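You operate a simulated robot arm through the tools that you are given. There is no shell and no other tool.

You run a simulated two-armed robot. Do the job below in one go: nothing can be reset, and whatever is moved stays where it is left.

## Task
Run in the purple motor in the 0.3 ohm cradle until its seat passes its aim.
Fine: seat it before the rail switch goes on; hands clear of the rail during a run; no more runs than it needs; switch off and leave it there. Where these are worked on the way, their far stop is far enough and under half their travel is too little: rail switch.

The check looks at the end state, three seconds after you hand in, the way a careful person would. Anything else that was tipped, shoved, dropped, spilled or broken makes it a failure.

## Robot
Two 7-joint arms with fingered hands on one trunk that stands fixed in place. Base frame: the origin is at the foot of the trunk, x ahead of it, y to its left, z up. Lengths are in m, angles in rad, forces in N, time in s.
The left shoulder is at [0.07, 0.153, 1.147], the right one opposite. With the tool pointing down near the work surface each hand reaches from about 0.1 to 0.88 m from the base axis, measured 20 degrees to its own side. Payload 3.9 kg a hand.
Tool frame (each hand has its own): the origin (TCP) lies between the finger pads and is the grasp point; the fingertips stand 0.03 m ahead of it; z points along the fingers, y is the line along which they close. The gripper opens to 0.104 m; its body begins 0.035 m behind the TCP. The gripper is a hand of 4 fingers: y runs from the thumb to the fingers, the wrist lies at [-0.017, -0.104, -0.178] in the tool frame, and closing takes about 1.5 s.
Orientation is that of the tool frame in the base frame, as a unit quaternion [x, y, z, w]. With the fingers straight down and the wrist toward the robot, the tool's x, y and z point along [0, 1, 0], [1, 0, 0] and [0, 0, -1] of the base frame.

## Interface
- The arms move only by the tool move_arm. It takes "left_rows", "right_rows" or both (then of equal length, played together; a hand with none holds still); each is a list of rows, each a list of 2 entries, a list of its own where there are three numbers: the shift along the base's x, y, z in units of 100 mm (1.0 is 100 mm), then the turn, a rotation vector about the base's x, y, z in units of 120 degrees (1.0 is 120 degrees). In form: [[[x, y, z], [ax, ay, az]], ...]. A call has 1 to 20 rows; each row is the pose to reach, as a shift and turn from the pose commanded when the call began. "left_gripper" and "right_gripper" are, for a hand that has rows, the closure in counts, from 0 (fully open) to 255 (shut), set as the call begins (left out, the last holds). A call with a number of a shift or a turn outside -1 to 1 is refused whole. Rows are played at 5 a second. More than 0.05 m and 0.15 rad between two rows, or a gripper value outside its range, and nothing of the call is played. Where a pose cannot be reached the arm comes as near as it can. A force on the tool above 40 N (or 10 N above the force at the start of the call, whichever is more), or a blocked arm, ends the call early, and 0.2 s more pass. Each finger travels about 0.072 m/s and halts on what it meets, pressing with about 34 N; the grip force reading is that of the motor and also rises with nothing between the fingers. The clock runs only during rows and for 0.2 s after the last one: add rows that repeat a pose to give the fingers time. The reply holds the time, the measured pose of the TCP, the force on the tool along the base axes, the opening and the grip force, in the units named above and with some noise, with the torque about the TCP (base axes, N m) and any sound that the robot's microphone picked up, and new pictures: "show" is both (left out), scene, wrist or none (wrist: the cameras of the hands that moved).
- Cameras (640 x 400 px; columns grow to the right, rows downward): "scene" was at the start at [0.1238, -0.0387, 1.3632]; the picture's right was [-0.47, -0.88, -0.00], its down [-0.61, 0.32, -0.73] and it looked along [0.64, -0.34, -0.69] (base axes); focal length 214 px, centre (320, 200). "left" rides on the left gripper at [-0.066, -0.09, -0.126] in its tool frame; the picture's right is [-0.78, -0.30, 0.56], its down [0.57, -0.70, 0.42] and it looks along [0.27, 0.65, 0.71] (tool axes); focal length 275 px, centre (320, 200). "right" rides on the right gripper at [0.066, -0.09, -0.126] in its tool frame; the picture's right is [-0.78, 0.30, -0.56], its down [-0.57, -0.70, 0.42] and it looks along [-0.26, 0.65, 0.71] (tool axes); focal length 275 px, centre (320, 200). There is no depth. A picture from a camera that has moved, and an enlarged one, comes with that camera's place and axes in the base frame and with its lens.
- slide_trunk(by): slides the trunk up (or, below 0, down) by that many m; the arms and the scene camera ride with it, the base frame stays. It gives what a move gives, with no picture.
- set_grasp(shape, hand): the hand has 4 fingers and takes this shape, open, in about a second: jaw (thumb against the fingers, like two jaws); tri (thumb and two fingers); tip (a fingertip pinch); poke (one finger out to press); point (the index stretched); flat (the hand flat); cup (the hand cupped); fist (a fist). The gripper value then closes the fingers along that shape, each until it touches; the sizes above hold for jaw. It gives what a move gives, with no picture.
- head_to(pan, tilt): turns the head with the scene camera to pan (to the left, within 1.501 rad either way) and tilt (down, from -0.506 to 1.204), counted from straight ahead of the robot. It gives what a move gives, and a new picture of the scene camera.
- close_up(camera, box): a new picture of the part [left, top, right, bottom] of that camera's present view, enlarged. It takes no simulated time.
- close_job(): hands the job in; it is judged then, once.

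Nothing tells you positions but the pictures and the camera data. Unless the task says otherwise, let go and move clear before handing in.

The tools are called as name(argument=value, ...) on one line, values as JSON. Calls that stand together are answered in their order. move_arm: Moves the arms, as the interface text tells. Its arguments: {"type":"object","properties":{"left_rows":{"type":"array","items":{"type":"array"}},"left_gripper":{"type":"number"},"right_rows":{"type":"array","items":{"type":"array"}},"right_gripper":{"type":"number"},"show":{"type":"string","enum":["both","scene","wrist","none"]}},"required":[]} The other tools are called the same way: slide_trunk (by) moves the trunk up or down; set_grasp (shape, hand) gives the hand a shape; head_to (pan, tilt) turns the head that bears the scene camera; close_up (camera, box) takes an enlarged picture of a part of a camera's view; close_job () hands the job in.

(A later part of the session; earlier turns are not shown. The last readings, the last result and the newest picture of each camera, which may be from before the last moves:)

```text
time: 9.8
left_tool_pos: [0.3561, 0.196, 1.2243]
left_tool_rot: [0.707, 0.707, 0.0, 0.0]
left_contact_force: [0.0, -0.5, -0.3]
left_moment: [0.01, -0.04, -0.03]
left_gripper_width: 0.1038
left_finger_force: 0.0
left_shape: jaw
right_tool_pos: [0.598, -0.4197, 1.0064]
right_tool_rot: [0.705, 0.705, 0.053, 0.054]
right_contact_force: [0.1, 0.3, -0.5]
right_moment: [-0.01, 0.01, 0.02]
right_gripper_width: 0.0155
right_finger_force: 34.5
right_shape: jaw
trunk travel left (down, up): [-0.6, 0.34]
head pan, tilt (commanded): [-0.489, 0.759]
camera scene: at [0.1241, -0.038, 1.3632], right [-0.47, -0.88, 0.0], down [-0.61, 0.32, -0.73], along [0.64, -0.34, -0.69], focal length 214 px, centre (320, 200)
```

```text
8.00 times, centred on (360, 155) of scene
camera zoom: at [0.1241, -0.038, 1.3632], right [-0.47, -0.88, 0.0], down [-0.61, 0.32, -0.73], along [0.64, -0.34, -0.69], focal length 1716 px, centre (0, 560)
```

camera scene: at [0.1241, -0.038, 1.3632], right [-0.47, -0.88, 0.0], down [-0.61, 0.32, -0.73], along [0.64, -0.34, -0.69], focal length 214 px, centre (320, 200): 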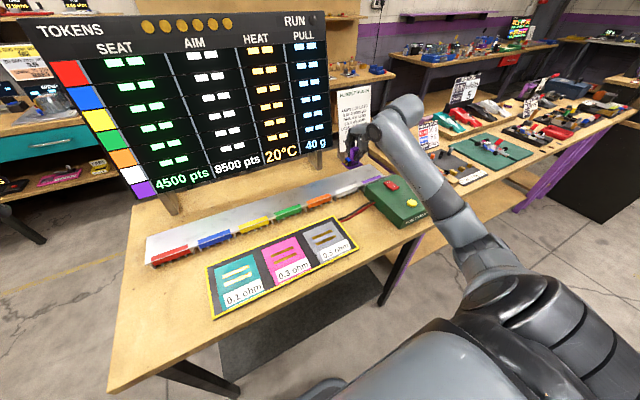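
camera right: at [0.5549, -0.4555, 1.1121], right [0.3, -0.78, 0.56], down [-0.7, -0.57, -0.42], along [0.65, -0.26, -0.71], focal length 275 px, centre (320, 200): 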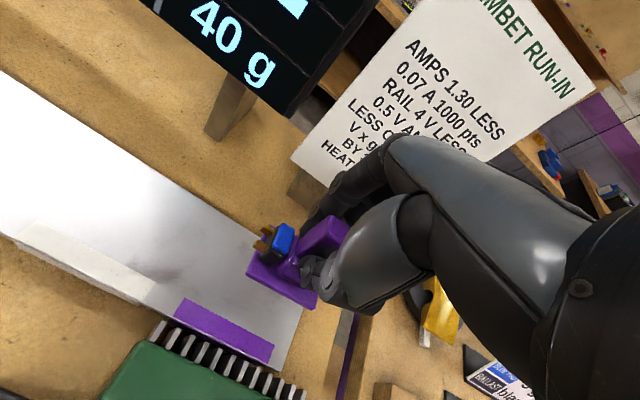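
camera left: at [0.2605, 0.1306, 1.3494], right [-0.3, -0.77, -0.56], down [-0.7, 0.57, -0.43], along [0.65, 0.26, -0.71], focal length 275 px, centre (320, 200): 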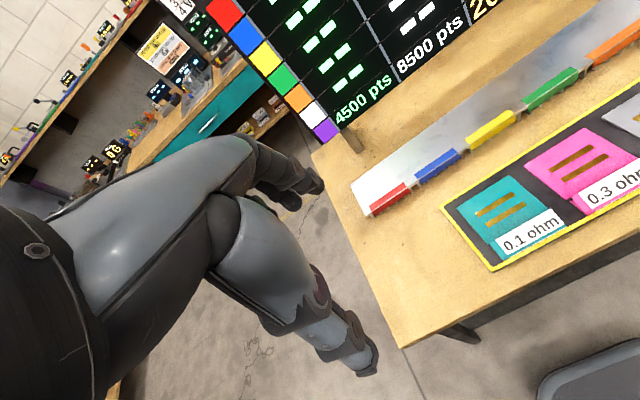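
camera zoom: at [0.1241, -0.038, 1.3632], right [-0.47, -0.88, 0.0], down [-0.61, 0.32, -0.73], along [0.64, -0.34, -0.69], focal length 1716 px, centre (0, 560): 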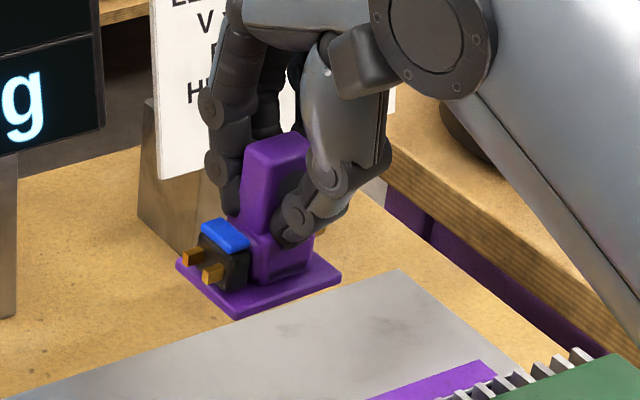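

The motor looks level now. I'll continue toward the pad.

move_arm(right_rows=[[[-0.12, 0.25, 0], [0, 0, 0]], [[-0.25, 0.5, 0], [0, 0, 0]], [[-0.38, 0.75, 0], [0, 0, 0]], [[-0.5, 1, 0], [0, 0, 0]]], show="none")

move_arm(right_rows=[[[-0.12, 0.25, 0], [0, 0, 0]], [[-0.25, 0.5, 0], [0, 0, 0]], [[-0.38, 0.75, 0], [0, 0, 0]], [[-0.5, 1, 0], [0, 0, 0]]], show="scene")

```text
time: 10.8
left_tool_pos: [0.354, 0.196, 1.2234]
left_tool_rot: [0.707, 0.707, 0.0, 0.001]
left_contact_force: [0.3, 0.3, 1.0]
left_moment: [0.0, 0.0, -0.02]
left_gripper_width: 0.1039
left_finger_force: 0.1
left_shape: jaw
right_tool_pos: [0.5464, -0.3222, 1.0084]
right_tool_rot: [0.705, 0.705, 0.052, 0.052]
right_contact_force: [0.3, 0.5, -1.2]
right_moment: [-0.01, 0.01, -0.02]
right_gripper_width: 0.0152
right_finger_force: 34.2
right_shape: jaw
trunk travel left (down, up): [-0.6, 0.34]
head pan, tilt (commanded): [-0.489, 0.759]
```

```text
time: 11.8
left_tool_pos: [0.3552, 0.1956, 1.2241]
left_tool_rot: [0.707, 0.707, 0.0, 0.0]
left_contact_force: [0.3, 0.0, -0.4]
left_moment: [0.01, -0.03, 0.06]
left_gripper_width: 0.1037
left_finger_force: 0.1
left_shape: jaw
right_tool_pos: [0.4969, -0.2203, 1.0064]
right_tool_rot: [0.706, 0.704, 0.054, 0.054]
right_contact_force: [0.0, 0.9, -0.7]
right_moment: [0.01, 0.02, 0.0]
right_gripper_width: 0.0155
right_finger_force: 34.4
right_shape: jaw
trunk travel left (down, up): [-0.6, 0.34]
head pan, tilt (commanded): [-0.489, 0.759]
camera scene: at [0.1235, -0.0374, 1.3633], right [-0.47, -0.88, 0.0], down [-0.61, 0.32, -0.73], along [0.64, -0.34, -0.69], focal length 214 px, centre (320, 200)
```

scene: 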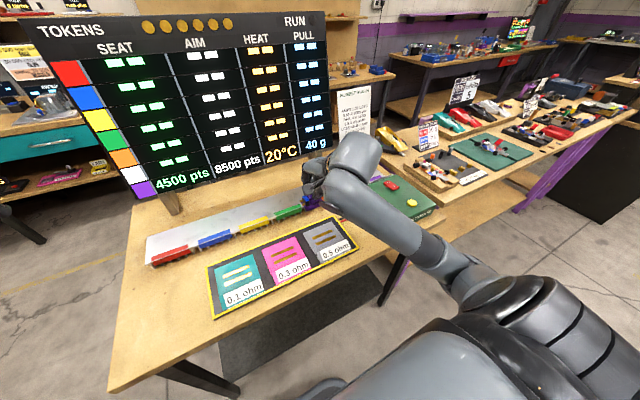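

The motor is now over the far side of the mat. One more lateral step puts it above the pink pad, then I'll check from both cameras.

move_arm(right_rows=[[[-0.1, 0.25, 0], [0, 0, 0]], [[-0.2, 0.5, 0], [0, 0, 0]], [[-0.3, 0.75, 0], [0, 0, 0]], [[-0.4, 1, 0], [0, 0, 0]], [[-0.4, 1, 0], [0, 0, 0]]], show="both")

close_up(camera="scene", box=[250, 180, 340, 270])

close_up(camera="right", box=[180, 180, 380, 360])

```text
time: 13.0
left_tool_pos: [0.3543, 0.1942, 1.2244]
left_tool_rot: [0.707, 0.707, 0.001, 0.0]
left_contact_force: [0.9, 0.4, 0.2]
left_moment: [0.03, 0.0, 0.0]
left_gripper_width: 0.1034
left_finger_force: 0.1
left_shape: jaw
right_tool_pos: [0.4581, -0.1211, 1.0038]
right_tool_rot: [0.705, 0.706, 0.053, 0.053]
right_contact_force: [0.0, -1.4, -1.4]
right_moment: [0.01, 0.04, 0.01]
right_gripper_width: 0.0155
right_finger_force: 34.2
right_shape: jaw
trunk travel left (down, up): [-0.6, 0.34]
head pan, tilt (commanded): [-0.489, 0.759]
camera scene: at [0.124, -0.0389, 1.3632], right [-0.47, -0.88, 0.0], down [-0.61, 0.32, -0.73], along [0.64, -0.34, -0.69], focal length 214 px, centre (320, 200)
camera right: at [0.3502, -0.0552, 1.1142], right [0.21, -0.78, 0.6], down [-0.63, -0.57, -0.53], along [0.75, -0.27, -0.61], focal length 275 px, centre (320, 200)
```

scene: 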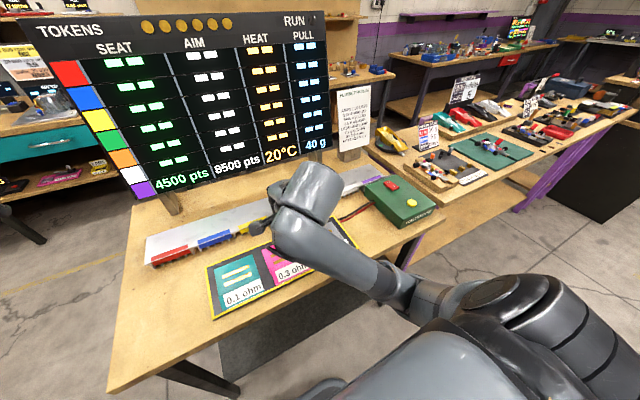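
right: 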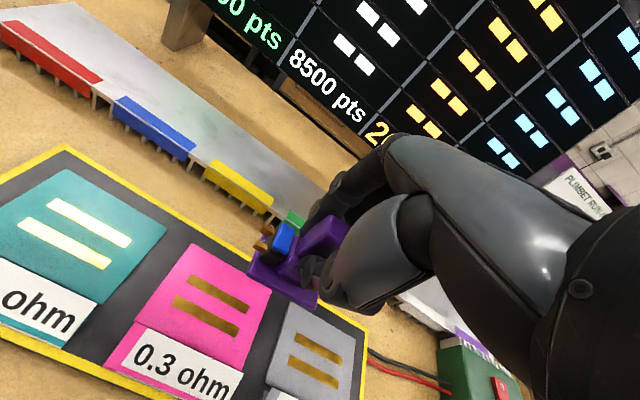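

```text
4.44 times, centred on (295, 225) of scene
camera zoom: at [0.124, -0.0389, 1.3632], right [-0.47, -0.88, 0.0], down [-0.61, 0.32, -0.73], along [0.64, -0.34, -0.69], focal length 953 px, centre (431, 89)
```

zoom: 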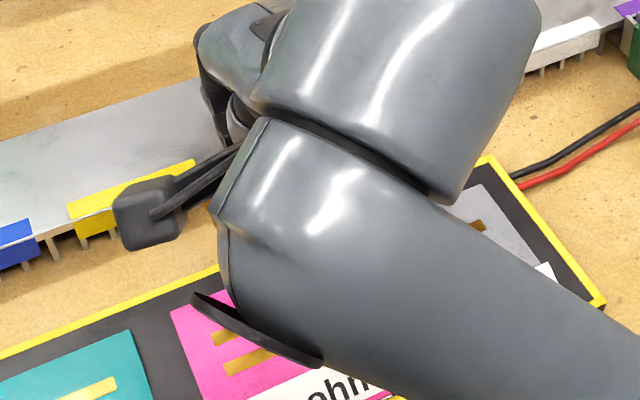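

```text
2.22 times, centred on (280, 270) of right
camera zoom: at [0.3502, -0.0552, 1.1142], right [0.21, -0.78, 0.6], down [-0.63, -0.57, -0.53], along [0.75, -0.27, -0.61], focal length 612 px, centre (409, 44)
```

zoom: 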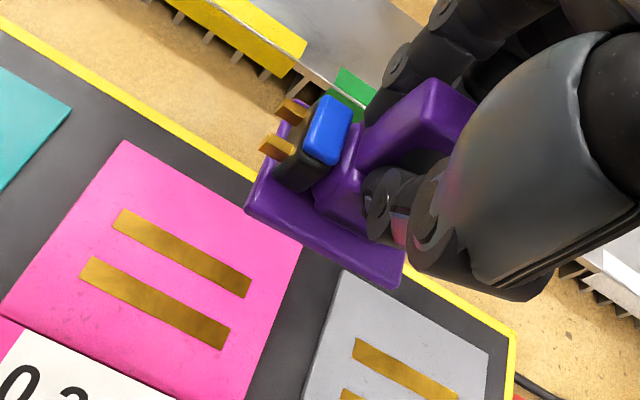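

From the hand camera, the plate centre is about (0.467, -0.118) and the pink pad's bars are centred at (0.4655, -0.105). I'll shift 13 mm in +y and descend most of the way, then recheck.

move_arm(right_rows=[[[-0.02, 0.13, 0], [0, 0, 0]], [[-0.02, 0.13, -0.25], [0, 0, 0]], [[-0.02, 0.13, -0.5], [0, 0, 0]], [[-0.02, 0.13, -0.7], [0, 0, 0]], [[-0.02, 0.13, -0.85], [0, 0, 0]], [[-0.02, 0.13, -0.85], [0, 0, 0]], [[-0.02, 0.13, -0.85], [0, 0, 0]]], show="wrist")

close_up(camera="right", box=[180, 180, 380, 360])

close_up(camera="scene", box=[240, 200, 340, 300])

```text
time: 14.6
left_tool_pos: [0.3541, 0.1942, 1.2238]
left_tool_rot: [0.707, 0.707, 0.001, 0.0]
left_contact_force: [-0.7, 0.2, 0.0]
left_moment: [0.02, 0.01, -0.02]
left_gripper_width: 0.1034
left_finger_force: 0.3
left_shape: jaw
right_tool_pos: [0.4547, -0.1074, 0.9208]
right_tool_rot: [0.706, 0.704, 0.053, 0.053]
right_contact_force: [-0.4, 0.1, -0.6]
right_moment: [-0.04, 0.04, -0.01]
right_gripper_width: 0.0153
right_finger_force: 33.9
right_shape: jaw
trunk travel left (down, up): [-0.6, 0.34]
head pan, tilt (commanded): [-0.489, 0.759]
camera right: at [0.3485, -0.0406, 1.0309], right [0.21, -0.78, 0.6], down [-0.63, -0.57, -0.52], along [0.75, -0.27, -0.61], focal length 275 px, centre (320, 200)
```

right: 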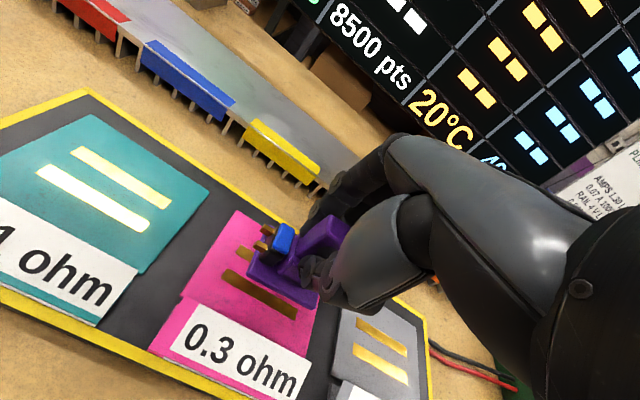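

```text
2.22 times, centred on (280, 270) of right
camera zoom: at [0.3485, -0.0406, 1.0309], right [0.21, -0.78, 0.6], down [-0.63, -0.57, -0.52], along [0.75, -0.27, -0.61], focal length 612 px, centre (409, 44)
```

zoom: 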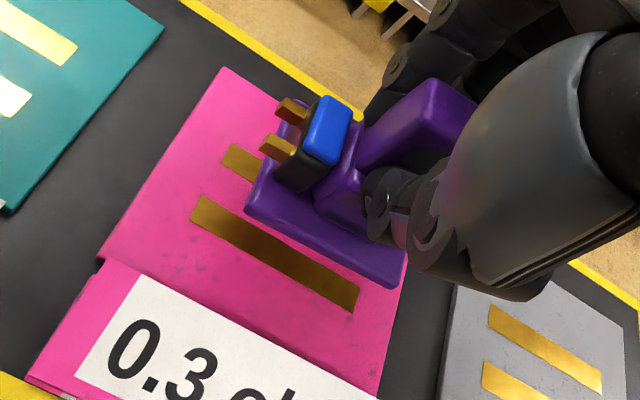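

```text
4.00 times, centred on (290, 250) of scene
camera zoom: at [0.1238, -0.0385, 1.3632], right [-0.47, -0.88, 0.0], down [-0.61, 0.32, -0.73], along [0.64, -0.34, -0.69], focal length 858 px, centre (440, 0)
```

zoom: 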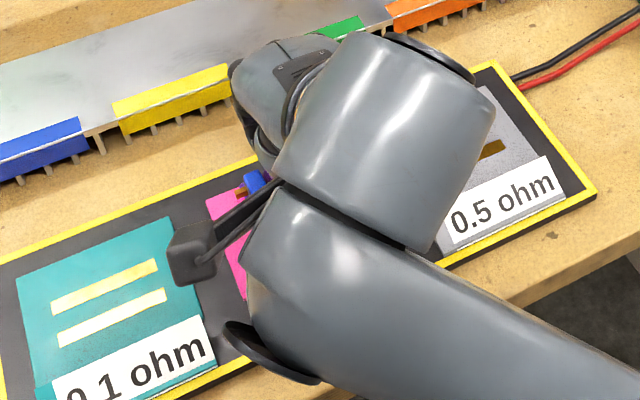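

Plate centre reads about (0.465, -0.103), right over the bars, with roughly 33 mm left to the pad. I'll lower most of that, then creep until contact shows in the force.

move_arm(right_rows=[[[0, -0.01, -0.08], [0, 0, 0]], [[0, -0.01, -0.16], [0, 0, 0]], [[0, -0.01, -0.22], [0, 0, 0]], [[0, -0.01, -0.26], [0, 0, 0]], [[0, -0.01, -0.26], [0, 0, 0]]], show="none")

close_up(camera="right", box=[200, 180, 380, 340])

```text
time: 15.8
left_tool_pos: [0.354, 0.1937, 1.2247]
left_tool_rot: [0.707, 0.707, -0.001, 0.0]
left_contact_force: [-0.2, -0.7, -0.6]
left_moment: [0.01, -0.03, 0.01]
left_gripper_width: 0.1034
left_finger_force: 0.0
left_shape: jaw
right_tool_pos: [0.456, -0.1088, 0.8955]
right_tool_rot: [0.705, 0.705, 0.053, 0.054]
right_contact_force: [0.6, -0.8, -1.2]
right_moment: [0.02, 0.01, -0.02]
right_gripper_width: 0.0154
right_finger_force: 34.4
right_shape: jaw
trunk travel left (down, up): [-0.6, 0.34]
head pan, tilt (commanded): [-0.489, 0.759]
```

```text
2.50 times, centred on (290, 260) of right
camera zoom: at [0.3484, -0.0428, 1.006], right [0.21, -0.78, 0.6], down [-0.63, -0.57, -0.52], along [0.75, -0.27, -0.61], focal length 688 px, centre (395, 50)
```

zoom: 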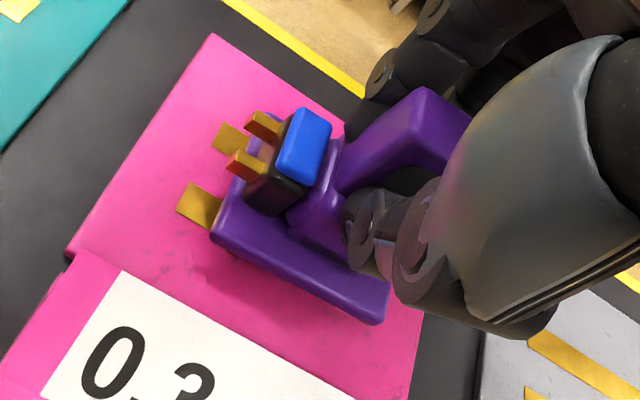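

The plate now overlays both bars symmetrically and hangs just above the pad. I'll creep down in small steps.

move_arm(right_rows=[[[0, 0, -0.02], [0, 0, 0]], [[0, 0, -0.04], [0, 0, 0]], [[0, 0, -0.05], [0, 0, 0]], [[0, 0, -0.06], [0, 0, 0]], [[0, 0, -0.06], [0, 0, 0]]], show="none")

close_up(camera="right", box=[200, 180, 380, 340])

```text
time: 17.0
left_tool_pos: [0.3541, 0.1941, 1.2241]
left_tool_rot: [0.707, 0.707, 0.0, 0.0]
left_contact_force: [-0.3, 0.4, 0.2]
left_moment: [0.03, -0.03, 0.02]
left_gripper_width: 0.1036
left_finger_force: 0.0
left_shape: jaw
right_tool_pos: [0.4555, -0.1096, 0.888]
right_tool_rot: [0.705, 0.705, 0.053, 0.053]
right_contact_force: [-0.3, -0.1, -0.9]
right_moment: [0.0, -0.01, -0.02]
right_gripper_width: 0.0153
right_finger_force: 34.0
right_shape: jaw
trunk travel left (down, up): [-0.6, 0.34]
head pan, tilt (commanded): [-0.489, 0.759]
```

```text
2.50 times, centred on (290, 260) of right
camera zoom: at [0.3486, -0.0431, 0.9995], right [0.21, -0.78, 0.6], down [-0.63, -0.57, -0.52], along [0.75, -0.27, -0.61], focal length 688 px, centre (395, 50)
```

zoom: 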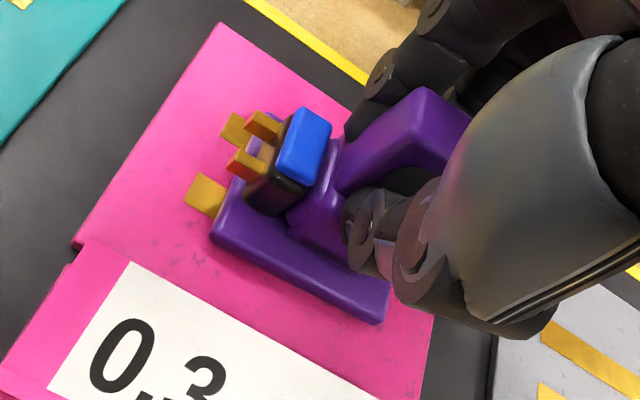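

move_arm(right_rows=[[[0, 0, -0.01], [0, 0, 0]], [[0, 0, -0.02], [0, 0, 0]], [[0, 0, -0.03], [0, 0, 0]], [[0, 0, -0.04], [0, 0, 0]], [[0, 0, -0.04], [0, 0, 0]]], show="none")

close_up(camera="right", box=[200, 180, 380, 340])

```text
time: 18.2
left_tool_pos: [0.3521, 0.195, 1.2241]
left_tool_rot: [0.707, 0.707, 0.001, 0.0]
left_contact_force: [0.6, 0.1, 0.5]
left_moment: [0.03, -0.02, -0.02]
left_gripper_width: 0.1036
left_finger_force: 0.1
left_shape: jaw
right_tool_pos: [0.4558, -0.1093, 0.8866]
right_tool_rot: [0.705, 0.705, 0.055, 0.054]
right_contact_force: [0.7, 0.7, 14.1]
right_moment: [-0.1, 0.09, -0.09]
right_gripper_width: 0.0154
right_finger_force: 33.8
right_shape: jaw
trunk travel left (down, up): [-0.6, 0.34]
head pan, tilt (commanded): [-0.489, 0.759]
```

```text
2.50 times, centred on (290, 260) of right
camera zoom: at [0.3473, -0.0425, 0.9972], right [0.21, -0.78, 0.6], down [-0.63, -0.57, -0.53], along [0.75, -0.26, -0.6], focal length 688 px, centre (395, 50)
```

zoom: 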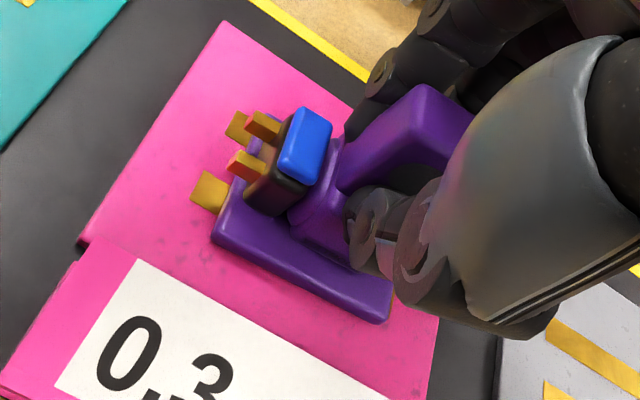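

Contact reads 14 N with small moments, so the plate is flat on the pad. I'll ease the press slightly and open the fingers.

move_arm(right_rows=[[[0, 0, 0.015], [0, 0, 0]], [[0, 0, 0.02], [0, 0, 0]]], show="none")

move_arm(right_rows=[[[0, 0, 0], [0, 0, 0]], [[0, 0, 0], [0, 0, 0]], [[0, 0, 0], [0, 0, 0]], [[0, 0, 0], [0, 0, 0]], [[0, 0, 0], [0, 0, 0]]], right_gripper=160, show="wrist")

close_up(camera="right", box=[200, 180, 380, 340])

```text
time: 18.8
left_tool_pos: [0.3536, 0.1954, 1.2242]
left_tool_rot: [0.708, 0.707, 0.0, 0.001]
left_contact_force: [-0.5, -0.2, -0.5]
left_moment: [-0.02, 0.01, -0.01]
left_gripper_width: 0.1036
left_finger_force: 0.1
left_shape: jaw
right_tool_pos: [0.4556, -0.1086, 0.8873]
right_tool_rot: [0.705, 0.705, 0.053, 0.053]
right_contact_force: [1.8, 0.3, 9.4]
right_moment: [-0.03, -0.07, -0.06]
right_gripper_width: 0.0153
right_finger_force: 33.9
right_shape: jaw
trunk travel left (down, up): [-0.6, 0.34]
head pan, tilt (commanded): [-0.489, 0.759]
```

```text
time: 20.0
left_tool_pos: [0.3545, 0.195, 1.2237]
left_tool_rot: [0.707, 0.707, 0.0, 0.0]
left_contact_force: [0.0, 0.5, 0.0]
left_moment: [0.01, -0.01, 0.01]
left_gripper_width: 0.1038
left_finger_force: 0.0
left_shape: jaw
right_tool_pos: [0.4559, -0.1096, 0.887]
right_tool_rot: [0.705, 0.705, 0.053, 0.053]
right_contact_force: [-0.4, 0.1, -0.7]
right_moment: [-0.01, 0.03, -0.03]
right_gripper_width: 0.0386
right_finger_force: 0.0
right_shape: jaw
trunk travel left (down, up): [-0.6, 0.34]
head pan, tilt (commanded): [-0.489, 0.759]
camera right: at [0.3484, -0.0428, 0.9977], right [0.21, -0.78, 0.6], down [-0.63, -0.57, -0.52], along [0.75, -0.27, -0.61], focal length 275 px, centre (320, 200)
```

right: 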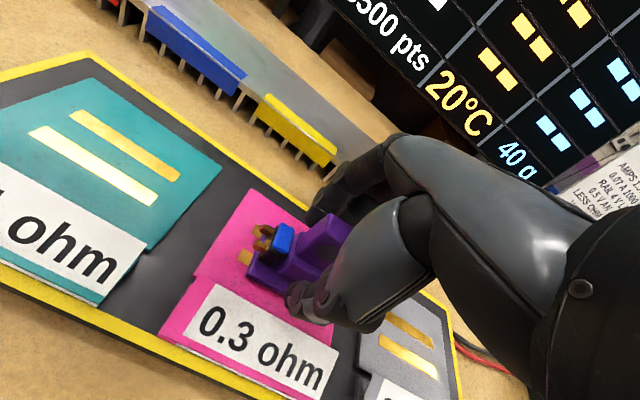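

```text
2.50 times, centred on (290, 260) of right
camera zoom: at [0.3484, -0.0428, 0.9977], right [0.21, -0.78, 0.6], down [-0.63, -0.57, -0.52], along [0.75, -0.27, -0.61], focal length 688 px, centre (395, 50)
```

zoom: 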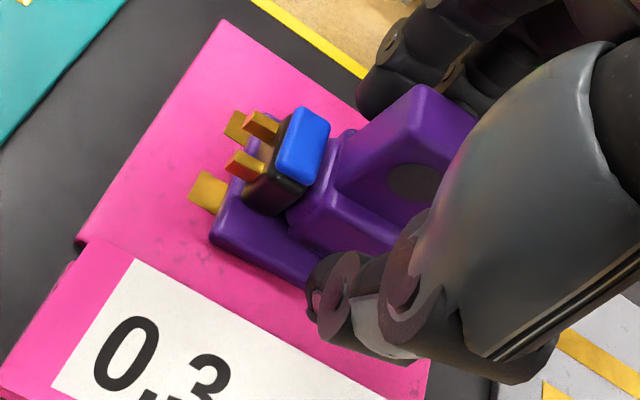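

The motor is released and stands on the 0.3 ohm pad. I'll withdraw the hand along its own axis, straight off the handle.

move_arm(right_rows=[[[-0.015, 0, 0.1], [0, 0, 0]], [[-0.045, 0, 0.3], [0, 0, 0]], [[-0.09, 0, 0.6], [0, 0, 0]], [[-0.15, 0, 1], [0, 0, 0]]], show="both")

close_up(camera="right", box=[150, 180, 350, 380])

```text
time: 21.0
left_tool_pos: [0.3538, 0.196, 1.2226]
left_tool_rot: [0.707, 0.707, 0.0, 0.0]
left_contact_force: [-0.2, 0.5, -0.1]
left_moment: [0.06, 0.0, -0.04]
left_gripper_width: 0.104
left_finger_force: 0.0
left_shape: jaw
right_tool_pos: [0.4409, -0.1086, 0.99]
right_tool_rot: [0.706, 0.705, 0.053, 0.053]
right_contact_force: [-0.1, -0.6, 0.8]
right_moment: [-0.01, -0.01, 0.0]
right_gripper_width: 0.0386
right_finger_force: 0.0
right_shape: jaw
trunk travel left (down, up): [-0.6, 0.34]
head pan, tilt (commanded): [-0.489, 0.759]
camera scene: at [0.1241, -0.0376, 1.3631], right [-0.47, -0.88, 0.0], down [-0.61, 0.32, -0.73], along [0.64, -0.34, -0.69], focal length 214 px, centre (320, 200)
camera right: at [0.3332, -0.0421, 1.1004], right [0.21, -0.78, 0.6], down [-0.63, -0.57, -0.52], along [0.75, -0.27, -0.61], focal length 275 px, centre (320, 200)
```

scene: 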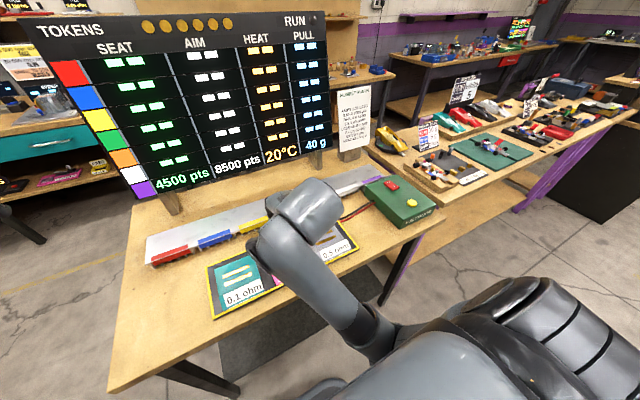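
right: 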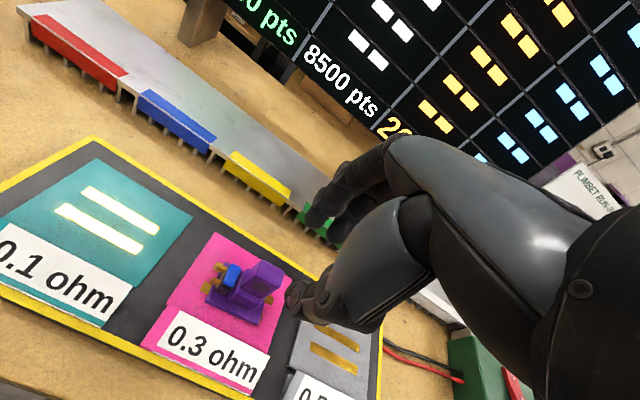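

```text
2.00 times, centred on (250, 280) of right
camera zoom: at [0.3332, -0.0421, 1.1004], right [0.21, -0.78, 0.6], down [-0.63, -0.57, -0.52], along [0.75, -0.27, -0.61], focal length 551 px, centre (460, 40)
```

zoom: 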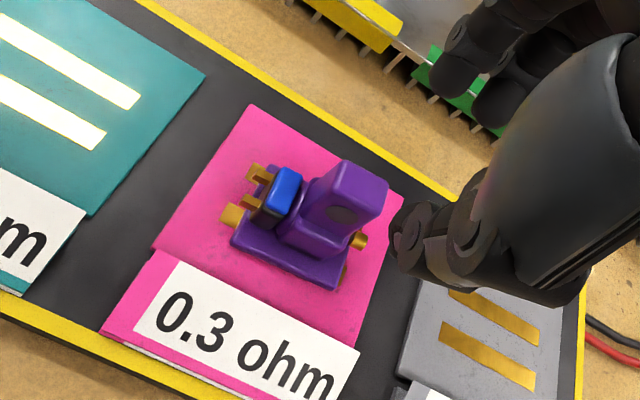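

The motor stands upright, centred on both bars of the 0.3 ohm pad. I'll level the hand and travel back toward the box at a safe height.

move_arm(right_rows=[[[0, -0.2, 0.25], [0, 0.018, 0]], [[0, -0.45, 0.5], [0, 0.036, 0]], [[0, -0.7, 0.6], [0, 0.054, 0]], [[0, -1, 0.6], [0, 0.072, 0]]], show="none")

move_arm(right_rows=[[[0, -0.33, 0], [0, 0, 0]], [[0, -0.66, 0], [0, 0, 0]], [[0, -1, 0], [0, 0, 0]]], show="none")

move_arm(right_rows=[[[0, -0.33, 0], [0, 0, 0]], [[0, -0.66, 0], [0, 0, 0]], [[0, -1, 0], [0, 0, 0]]], show="none")

set_grasp(shape="poke", hand="right")

close_up(camera="scene", box=[200, 120, 450, 300])

close_up(camera="right", box=[0, 0, 640, 400])

```text
time: 21.7
left_tool_pos: [0.3558, 0.1933, 1.2226]
left_tool_rot: [0.707, 0.707, 0.001, 0.0]
left_contact_force: [0.6, -1.1, 0.6]
left_moment: [0.02, 0.01, 0.0]
left_gripper_width: 0.104
left_finger_force: 0.0
left_shape: jaw
right_tool_pos: [0.4463, -0.2174, 1.0252]
right_tool_rot: [0.725, 0.677, -0.056, 0.113]
right_contact_force: [-0.8, 0.1, -0.6]
right_moment: [0.01, 0.0, 0.02]
right_gripper_width: 0.0388
right_finger_force: 0.1
right_shape: jaw
right hand out of reach, approached as far as the arm can: row 2, 3
trunk travel left (down, up): [-0.6, 0.34]
head pan, tilt (commanded): [-0.489, 0.759]
stopped in row 3 (right hand): the arm was blocked; the commanded pose is now the measured one
```

```text
time: 22.5
left_tool_pos: [0.3549, 0.194, 1.2238]
left_tool_rot: [0.707, 0.707, 0.001, -0.001]
left_contact_force: [-0.3, 0.0, 0.6]
left_moment: [0.03, -0.03, -0.01]
left_gripper_width: 0.1035
left_finger_force: 0.0
left_shape: jaw
right_tool_pos: [0.4436, -0.3155, 1.0253]
right_tool_rot: [0.725, 0.677, -0.055, 0.113]
right_contact_force: [0.2, -0.2, 0.0]
right_moment: [0.03, -0.01, -0.02]
right_gripper_width: 0.0386
right_finger_force: 0.0
right_shape: jaw
trunk travel left (down, up): [-0.6, 0.34]
head pan, tilt (commanded): [-0.489, 0.759]
```

```text
time: 23.3
left_tool_pos: [0.3554, 0.1938, 1.2242]
left_tool_rot: [0.707, 0.708, 0.001, -0.001]
left_contact_force: [0.2, -2.1, 0.2]
left_moment: [0.0, -0.01, 0.02]
left_gripper_width: 0.1037
left_finger_force: 0.1
left_shape: jaw
right_tool_pos: [0.4443, -0.4161, 1.0257]
right_tool_rot: [0.726, 0.677, -0.055, 0.113]
right_contact_force: [-0.5, 0.6, 0.3]
right_moment: [0.01, 0.02, -0.01]
right_gripper_width: 0.0386
right_finger_force: 0.0
right_shape: jaw
trunk travel left (down, up): [-0.6, 0.34]
head pan, tilt (commanded): [-0.489, 0.759]
```

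```text
time: 24.2
left_tool_pos: [0.3549, 0.1945, 1.2234]
left_tool_rot: [0.707, 0.707, 0.0, 0.001]
left_contact_force: [0.4, 0.2, 0.6]
left_moment: [-0.01, 0.01, -0.01]
left_gripper_width: 0.1037
left_finger_force: 0.1
left_shape: jaw
right_tool_pos: [0.4441, -0.4149, 1.0256]
right_tool_rot: [0.725, 0.677, -0.056, 0.113]
right_contact_force: [0.6, 0.4, 0.0]
right_moment: [-0.01, -0.01, 0.04]
right_gripper_width: 0.0
right_finger_force: 0.0
right_shape: poke
trunk travel left (down, up): [-0.6, 0.34]
head pan, tilt (commanded): [-0.489, 0.759]
```

```text
2.22 times, centred on (325, 210) of scene
camera zoom: at [0.1238, -0.0384, 1.3632], right [-0.47, -0.88, 0.0], down [-0.61, 0.32, -0.73], along [0.64, -0.34, -0.69], focal length 477 px, centre (309, 178)
```

zoom: 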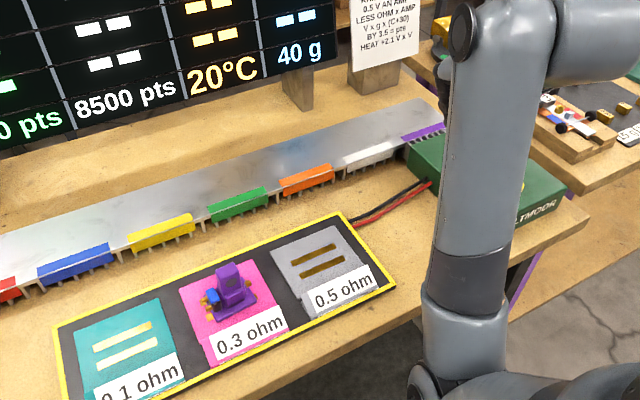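

```text
1.00 times, centred on (320, 200) of right (not enlarged: the box is as wide or as high as the picture)
camera zoom: at [0.3506, -0.3158, 1.1236], right [0.19, -0.64, 0.75], down [-0.71, -0.62, -0.34], along [0.68, -0.47, -0.57], focal length 275 px, centre (320, 200)
```

zoom: 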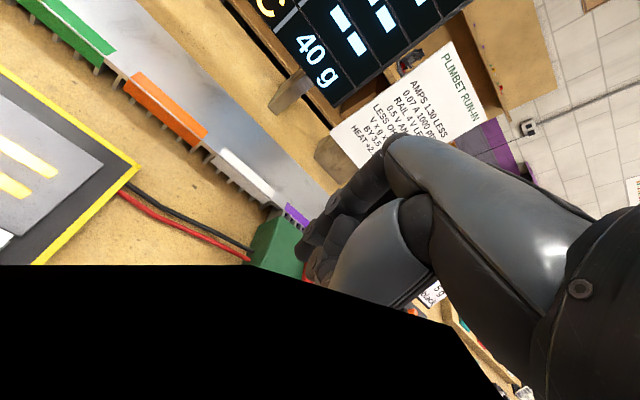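

The motor remains well seated. That last move left the hand a bit rotated because the arm hit a limit, so I'll move outward over the box and restore the straight-down orientation.

move_arm(right_rows=[[[0.2, -0.2, 0.1], [0, 0, 0]], [[0.4, -0.4, 0.2], [0.03, 0.01, 0.008]], [[0.5, -0.6, 0.3], [0.06, 0.02, 0.016]], [[0.5, -0.8, 0.3], [0.085, 0.03, 0.024]], [[0.5, -0.9, 0.3], [0.1146, 0.0387, 0.0325]], [[0.5, -0.9, 0.3], [0.1146, 0.0387, 0.0325]]], show="both")

close_up(camera="right", box=[200, 120, 420, 380])

```text
time: 25.6
left_tool_pos: [0.3548, 0.1941, 1.2238]
left_tool_rot: [0.707, 0.707, 0.0, 0.0]
left_contact_force: [0.3, -0.2, -0.4]
left_moment: [0.02, 0.01, 0.03]
left_gripper_width: 0.1037
left_finger_force: 0.0
left_shape: jaw
right_tool_pos: [0.4955, -0.5032, 1.0561]
right_tool_rot: [0.707, 0.707, 0.001, -0.001]
right_contact_force: [0.1, -0.4, -0.6]
right_moment: [0.01, -0.01, 0.01]
right_gripper_width: 0.0
right_finger_force: 0.2
right_shape: poke
trunk travel left (down, up): [-0.6, 0.34]
head pan, tilt (commanded): [-0.489, 0.759]
camera scene: at [0.1238, -0.0383, 1.3632], right [-0.47, -0.88, 0.0], down [-0.61, 0.32, -0.73], along [0.64, -0.34, -0.69], focal length 214 px, centre (320, 200)
camera right: at [0.4052, -0.4372, 1.1815], right [0.3, -0.78, 0.56], down [-0.7, -0.57, -0.43], along [0.65, -0.26, -0.71], focal length 275 px, centre (320, 200)
```

scene: 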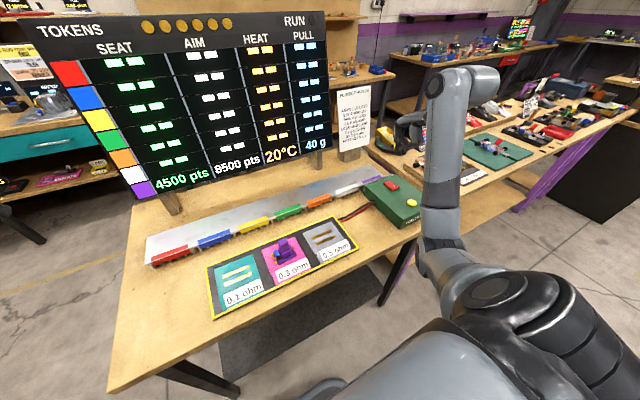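
right: 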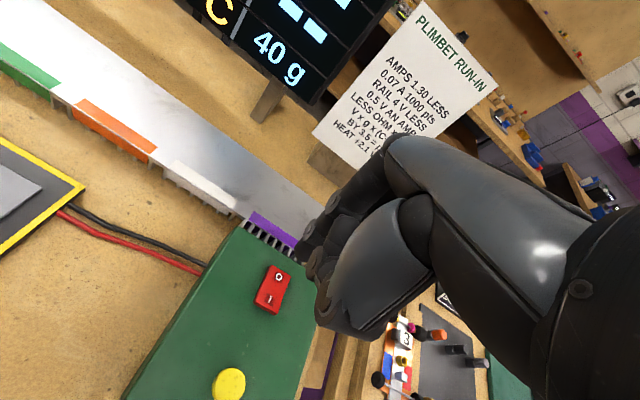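

```text
1.54 times, centred on (310, 250) of right
camera zoom: at [0.4052, -0.4372, 1.1815], right [0.3, -0.78, 0.56], down [-0.7, -0.57, -0.43], along [0.65, -0.26, -0.71], focal length 424 px, centre (335, 123)
```

zoom: 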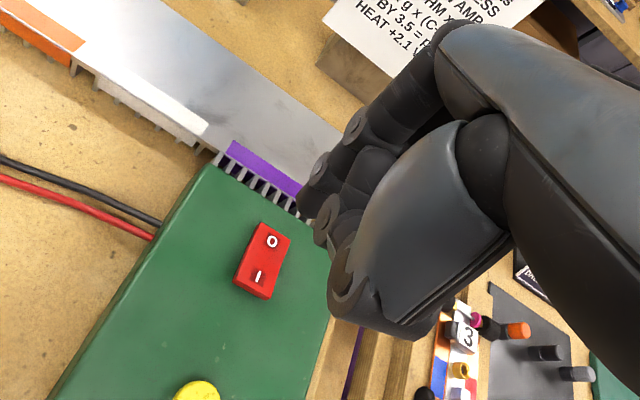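

close_up(camera="scene", box=[370, 70, 470, 190])

close_up(camera="right", box=[270, 140, 400, 360])

close_up(camera="right", box=[190, 240, 330, 400])

```text
3.33 times, centred on (420, 130) of scene
camera zoom: at [0.1238, -0.0383, 1.3632], right [-0.47, -0.88, 0.0], down [-0.61, 0.32, -0.73], along [0.64, -0.34, -0.69], focal length 715 px, centre (-13, 433)
```

zoom: 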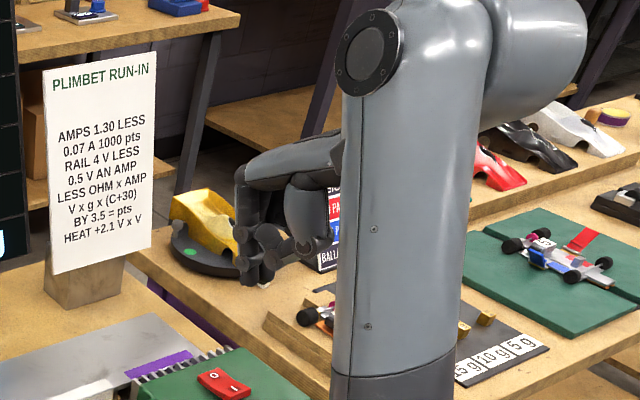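

```text
1.82 times, centred on (335, 250) of right
camera zoom: at [0.4052, -0.4372, 1.1815], right [0.3, -0.78, 0.56], down [-0.7, -0.57, -0.43], along [0.65, -0.26, -0.71], focal length 500 px, centre (293, 109)
```

zoom: 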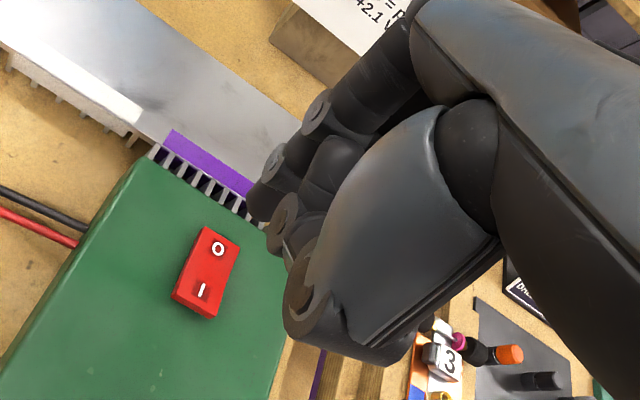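

```text
2.50 times, centred on (260, 320) of right
camera zoom: at [0.4052, -0.4372, 1.1815], right [0.3, -0.78, 0.56], down [-0.7, -0.57, -0.43], along [0.65, -0.26, -0.71], focal length 688 px, centre (470, -100)
```

zoom: 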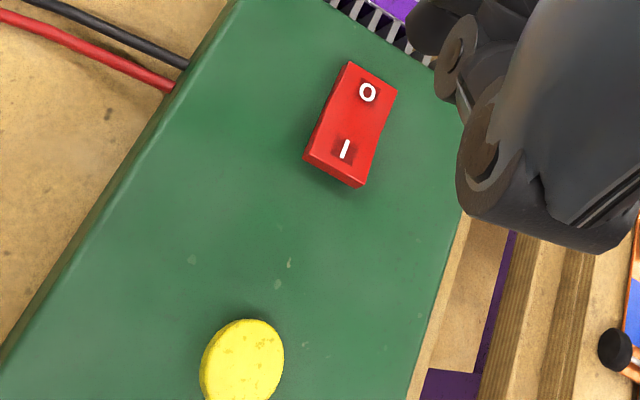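

With the poke shape, I estimate the index tip about 13 mm forward of and 46 mm below the TCP. The rocker's I end is near (0.512, -0.541) and its O end near (0.545, -0.540). I'll hover over the I end and move the left hand further away.

move_arm(right_rows=[[[0.0, -0.2, 0], [0, 0, 0]], [[0.015, -0.38, -0.25], [0, 0, 0]], [[0.015, -0.38, -0.5], [0, 0, 0]], [[0.015, -0.38, -0.75], [0, 0, 0]], [[0.015, -0.38, -0.9], [0, 0, 0]], [[0.015, -0.38, -0.9], [0, 0, 0]]], left_rows=[[[-0.1, 0.2, 0], [0, 0, 0]], [[-0.2, 0.4, 0], [0, 0, 0]], [[-0.3, 0.6, 0], [0, 0, 0]], [[-0.4, 0.8, 0], [0, 0, 0]], [[-0.5, 1, 0], [0, 0, 0]], [[-0.5, 1, 0], [0, 0, 0]]], show="scene")

close_up(camera="right", box=[200, 180, 400, 380])

close_up(camera="scene", box=[370, 120, 450, 230])

```text
time: 27.0
left_tool_pos: [0.3052, 0.2943, 1.2252]
left_tool_rot: [0.707, 0.707, 0.001, 0.0]
left_contact_force: [0.3, 0.0, 1.2]
left_moment: [-0.02, 0.0, -0.05]
left_gripper_width: 0.1039
left_finger_force: 0.0
left_shape: jaw
right_tool_pos: [0.4971, -0.541, 0.9646]
right_tool_rot: [0.707, 0.707, 0.0, -0.001]
right_contact_force: [0.0, 0.3, 0.1]
right_moment: [0.05, 0.0, -0.01]
right_gripper_width: 0.0001
right_finger_force: 0.0
right_shape: poke
trunk travel left (down, up): [-0.6, 0.34]
head pan, tilt (commanded): [-0.489, 0.759]
camera scene: at [0.1238, -0.0388, 1.3632], right [-0.47, -0.88, 0.0], down [-0.61, 0.32, -0.73], along [0.64, -0.34, -0.69], focal length 214 px, centre (320, 200)
```

scene: 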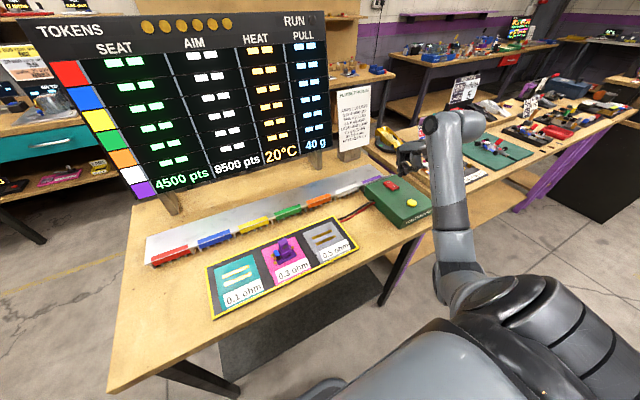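

```text
2.00 times, centred on (300, 280) of right
camera zoom: at [0.4065, -0.4759, 1.0902], right [0.3, -0.78, 0.56], down [-0.7, -0.57, -0.43], along [0.65, -0.26, -0.71], focal length 551 px, centre (360, 40)
```

zoom: 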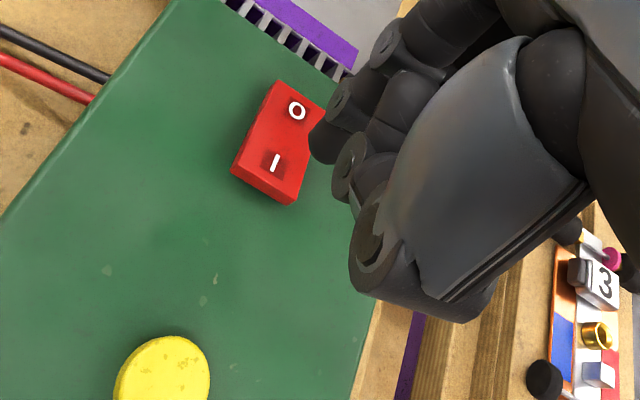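

```text
3.64 times, centred on (410, 175) of scene
camera zoom: at [0.1238, -0.0388, 1.3632], right [-0.47, -0.88, 0.0], down [-0.61, 0.32, -0.73], along [0.64, -0.34, -0.69], focal length 780 px, centre (-7, 291)
```

zoom: 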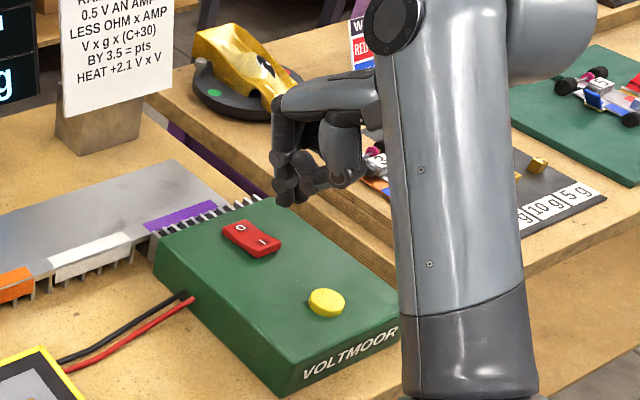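

My refined estimate puts the fingertip at about (0.498, -0.533, 0.938). I'll shift so it is above the I end, go down 40 mm and look again.

move_arm(right_rows=[[[0.13, -0.07, 0], [0, 0, 0]], [[0.13, -0.07, -0.15], [0, 0, 0]], [[0.13, -0.07, -0.3], [0, 0, 0]], [[0.13, -0.07, -0.4], [0, 0, 0]], [[0.13, -0.07, -0.4], [0, 0, 0]]], show="none")

close_up(camera="right", box=[220, 180, 380, 340])

close_up(camera="scene", box=[370, 140, 430, 220])

```text
time: 28.2
left_tool_pos: [0.306, 0.294, 1.2245]
left_tool_rot: [0.707, 0.707, 0.0, 0.0]
left_contact_force: [-0.9, -0.1, 0.4]
left_moment: [-0.01, 0.0, 0.01]
left_gripper_width: 0.1035
left_finger_force: 0.1
left_shape: jaw
right_tool_pos: [0.5092, -0.5481, 0.9264]
right_tool_rot: [0.707, 0.707, 0.0, 0.001]
right_contact_force: [1.0, 0.1, -0.7]
right_moment: [0.01, 0.03, -0.02]
right_gripper_width: 0.0
right_finger_force: 0.1
right_shape: poke
trunk travel left (down, up): [-0.6, 0.34]
head pan, tilt (commanded): [-0.489, 0.759]
```

```text
2.50 times, centred on (300, 260) of right
camera zoom: at [0.4199, -0.4824, 1.0511], right [0.3, -0.78, 0.56], down [-0.7, -0.57, -0.42], along [0.65, -0.27, -0.71], focal length 688 px, centre (370, 50)
```

zoom: 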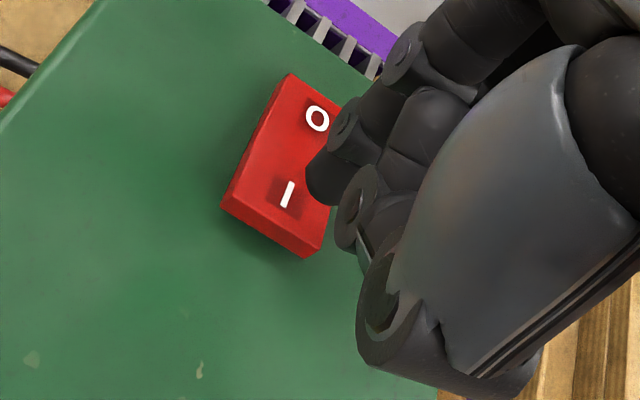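

```text
5.00 times, centred on (400, 180) of scene
camera zoom: at [0.1236, -0.0384, 1.3632], right [-0.47, -0.88, 0.0], down [-0.61, 0.32, -0.73], along [0.64, -0.34, -0.69], focal length 1072 px, centre (-80, 300)
```

zoom: 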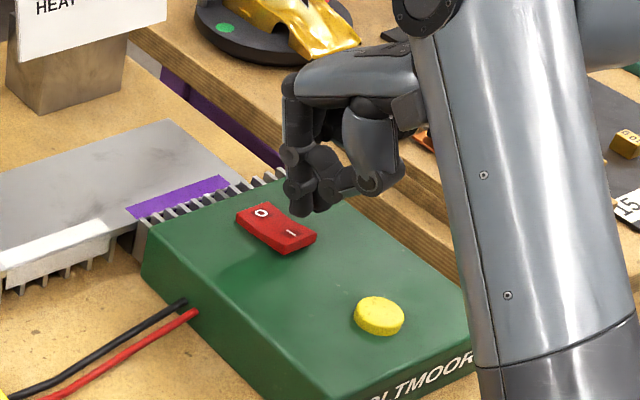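

The fingertip is about 15 mm above the I end, at (0.514, -0.543). I'll shift 4 mm toward the end and press down in 3 mm steps.

move_arm(right_rows=[[[-0.04, 0.02, -0.05], [0, 0, 0]], [[-0.04, 0.02, -0.1], [0, 0, 0]], [[-0.04, 0.02, -0.13], [0, 0, 0]], [[-0.04, 0.02, -0.16], [0, 0, 0]], [[-0.04, 0.02, -0.19], [0, 0, 0]], [[-0.04, 0.02, -0.22], [0, 0, 0]]], show="none")

close_up(camera="right", box=[220, 180, 380, 340])

close_up(camera="scene", box=[370, 140, 430, 220])

```text
time: 29.6
left_tool_pos: [0.3036, 0.2963, 1.2253]
left_tool_rot: [0.707, 0.707, 0.002, 0.001]
left_contact_force: [-0.3, 0.5, -0.6]
left_moment: [0.0, -0.02, 0.01]
left_gripper_width: 0.1037
left_finger_force: 0.0
left_shape: jaw
right_tool_pos: [0.5045, -0.5468, 0.908]
right_tool_rot: [0.708, 0.707, 0.001, 0.004]
right_contact_force: [1.4, -1.8, 15.6]
right_moment: [0.05, -0.07, -0.04]
right_gripper_width: 0.0001
right_finger_force: 0.1
right_shape: poke
trunk travel left (down, up): [-0.6, 0.34]
head pan, tilt (commanded): [-0.489, 0.759]
```

```text
2.50 times, centred on (300, 260) of right
camera zoom: at [0.4149, -0.4802, 1.0326], right [0.29, -0.77, 0.56], down [-0.7, -0.57, -0.43], along [0.65, -0.27, -0.71], focal length 688 px, centre (370, 50)
```

zoom: 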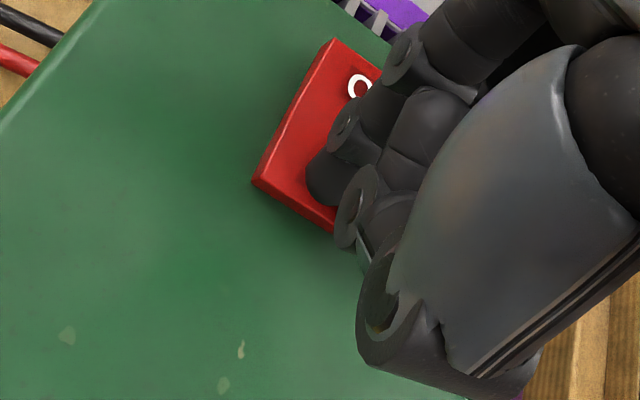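

```text
5.00 times, centred on (400, 180) of scene
camera zoom: at [0.122, -0.0368, 1.3637], right [-0.47, -0.88, 0.0], down [-0.61, 0.32, -0.73], along [0.64, -0.34, -0.69], focal length 1072 px, centre (-80, 300)
```

zoom: 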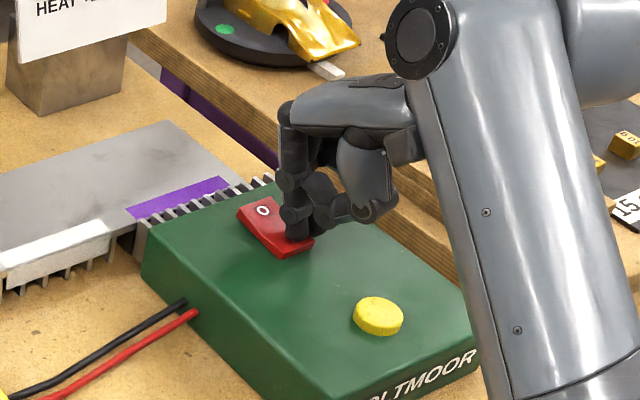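

The finger is on the I end with 15.6 N. I'll check the rocker tilt as I press a little further.

move_arm(right_rows=[[[0, 0, -0.02], [0, 0, 0]], [[0, 0, -0.04], [0, 0, 0]], [[0, 0, -0.06], [0, 0, 0]], [[0, 0, -0.08], [0, 0, 0]], [[0, 0, -0.08], [0, 0, 0]]], show="none")

close_up(camera="right", box=[220, 180, 380, 340])

close_up(camera="scene", box=[370, 150, 420, 210])

close_up(camera="scene", box=[20, 0, 340, 210])

```text
time: 30.4
left_tool_pos: [0.3049, 0.2966, 1.2231]
left_tool_rot: [0.707, 0.707, -0.001, 0.002]
left_contact_force: [0.2, 0.7, -0.4]
left_moment: [-0.01, 0.0, 0.03]
left_gripper_width: 0.1038
left_finger_force: 0.1
left_shape: jaw
right_tool_pos: [0.5069, -0.5468, 0.9081]
right_tool_rot: [0.707, 0.707, 0.003, 0.009]
right_contact_force: [-7.3, 3.8, 18.2]
right_moment: [0.24, 0.19, 0.05]
right_gripper_width: 0.0
right_finger_force: 0.1
right_shape: poke
trunk travel left (down, up): [-0.6, 0.34]
head pan, tilt (commanded): [-0.489, 0.759]
stopped in row 4 (right hand): the force on the tool passed its limit at 42 N (the readings are from after the stop); the commanded pose is now the measured one
```

```text
2.50 times, centred on (300, 260) of right
camera zoom: at [0.4147, -0.479, 1.0308], right [0.29, -0.77, 0.57], down [-0.69, -0.58, -0.43], along [0.66, -0.27, -0.7], focal length 688 px, centre (370, 50)
```

zoom: 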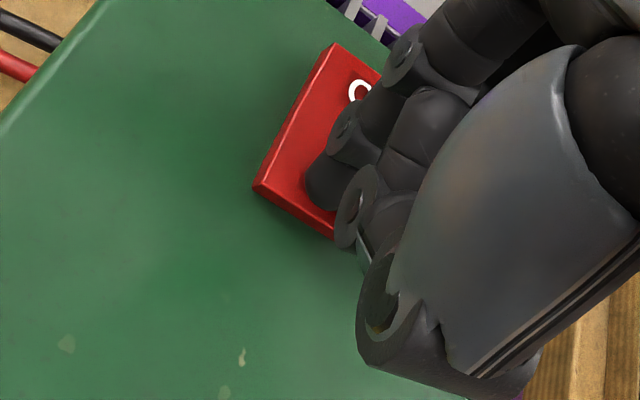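

```text
6.67 times, centred on (395, 180) of scene
camera zoom: at [0.1217, -0.0365, 1.3632], right [-0.47, -0.88, 0.0], down [-0.61, 0.32, -0.73], along [0.64, -0.34, -0.69], focal length 1430 px, centre (-180, 333)
```

zoom: 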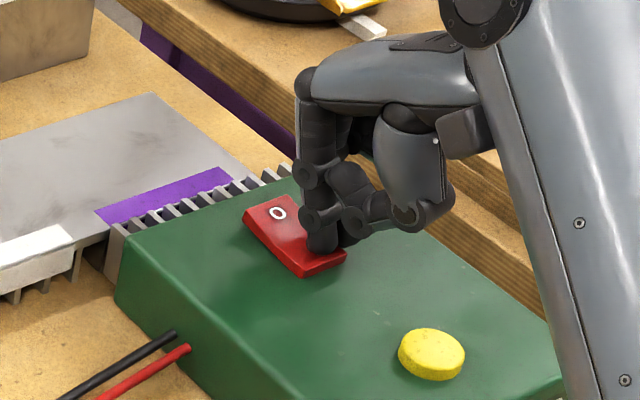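

```text
1.90 times, centred on (180, 105) of scene
camera zoom: at [0.1217, -0.0365, 1.3632], right [-0.47, -0.88, 0.0], down [-0.61, 0.32, -0.73], along [0.64, -0.34, -0.69], focal length 408 px, centre (587, 381)
```

zoom: 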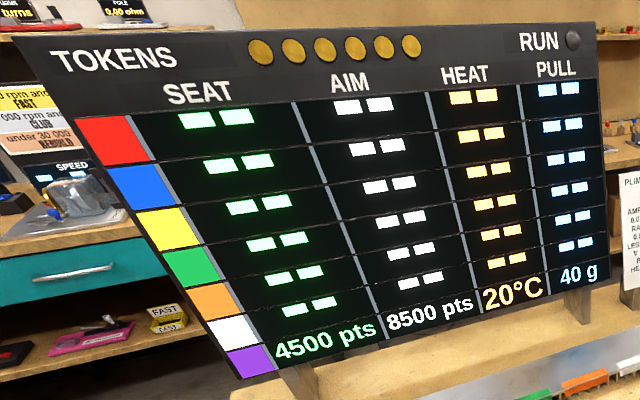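

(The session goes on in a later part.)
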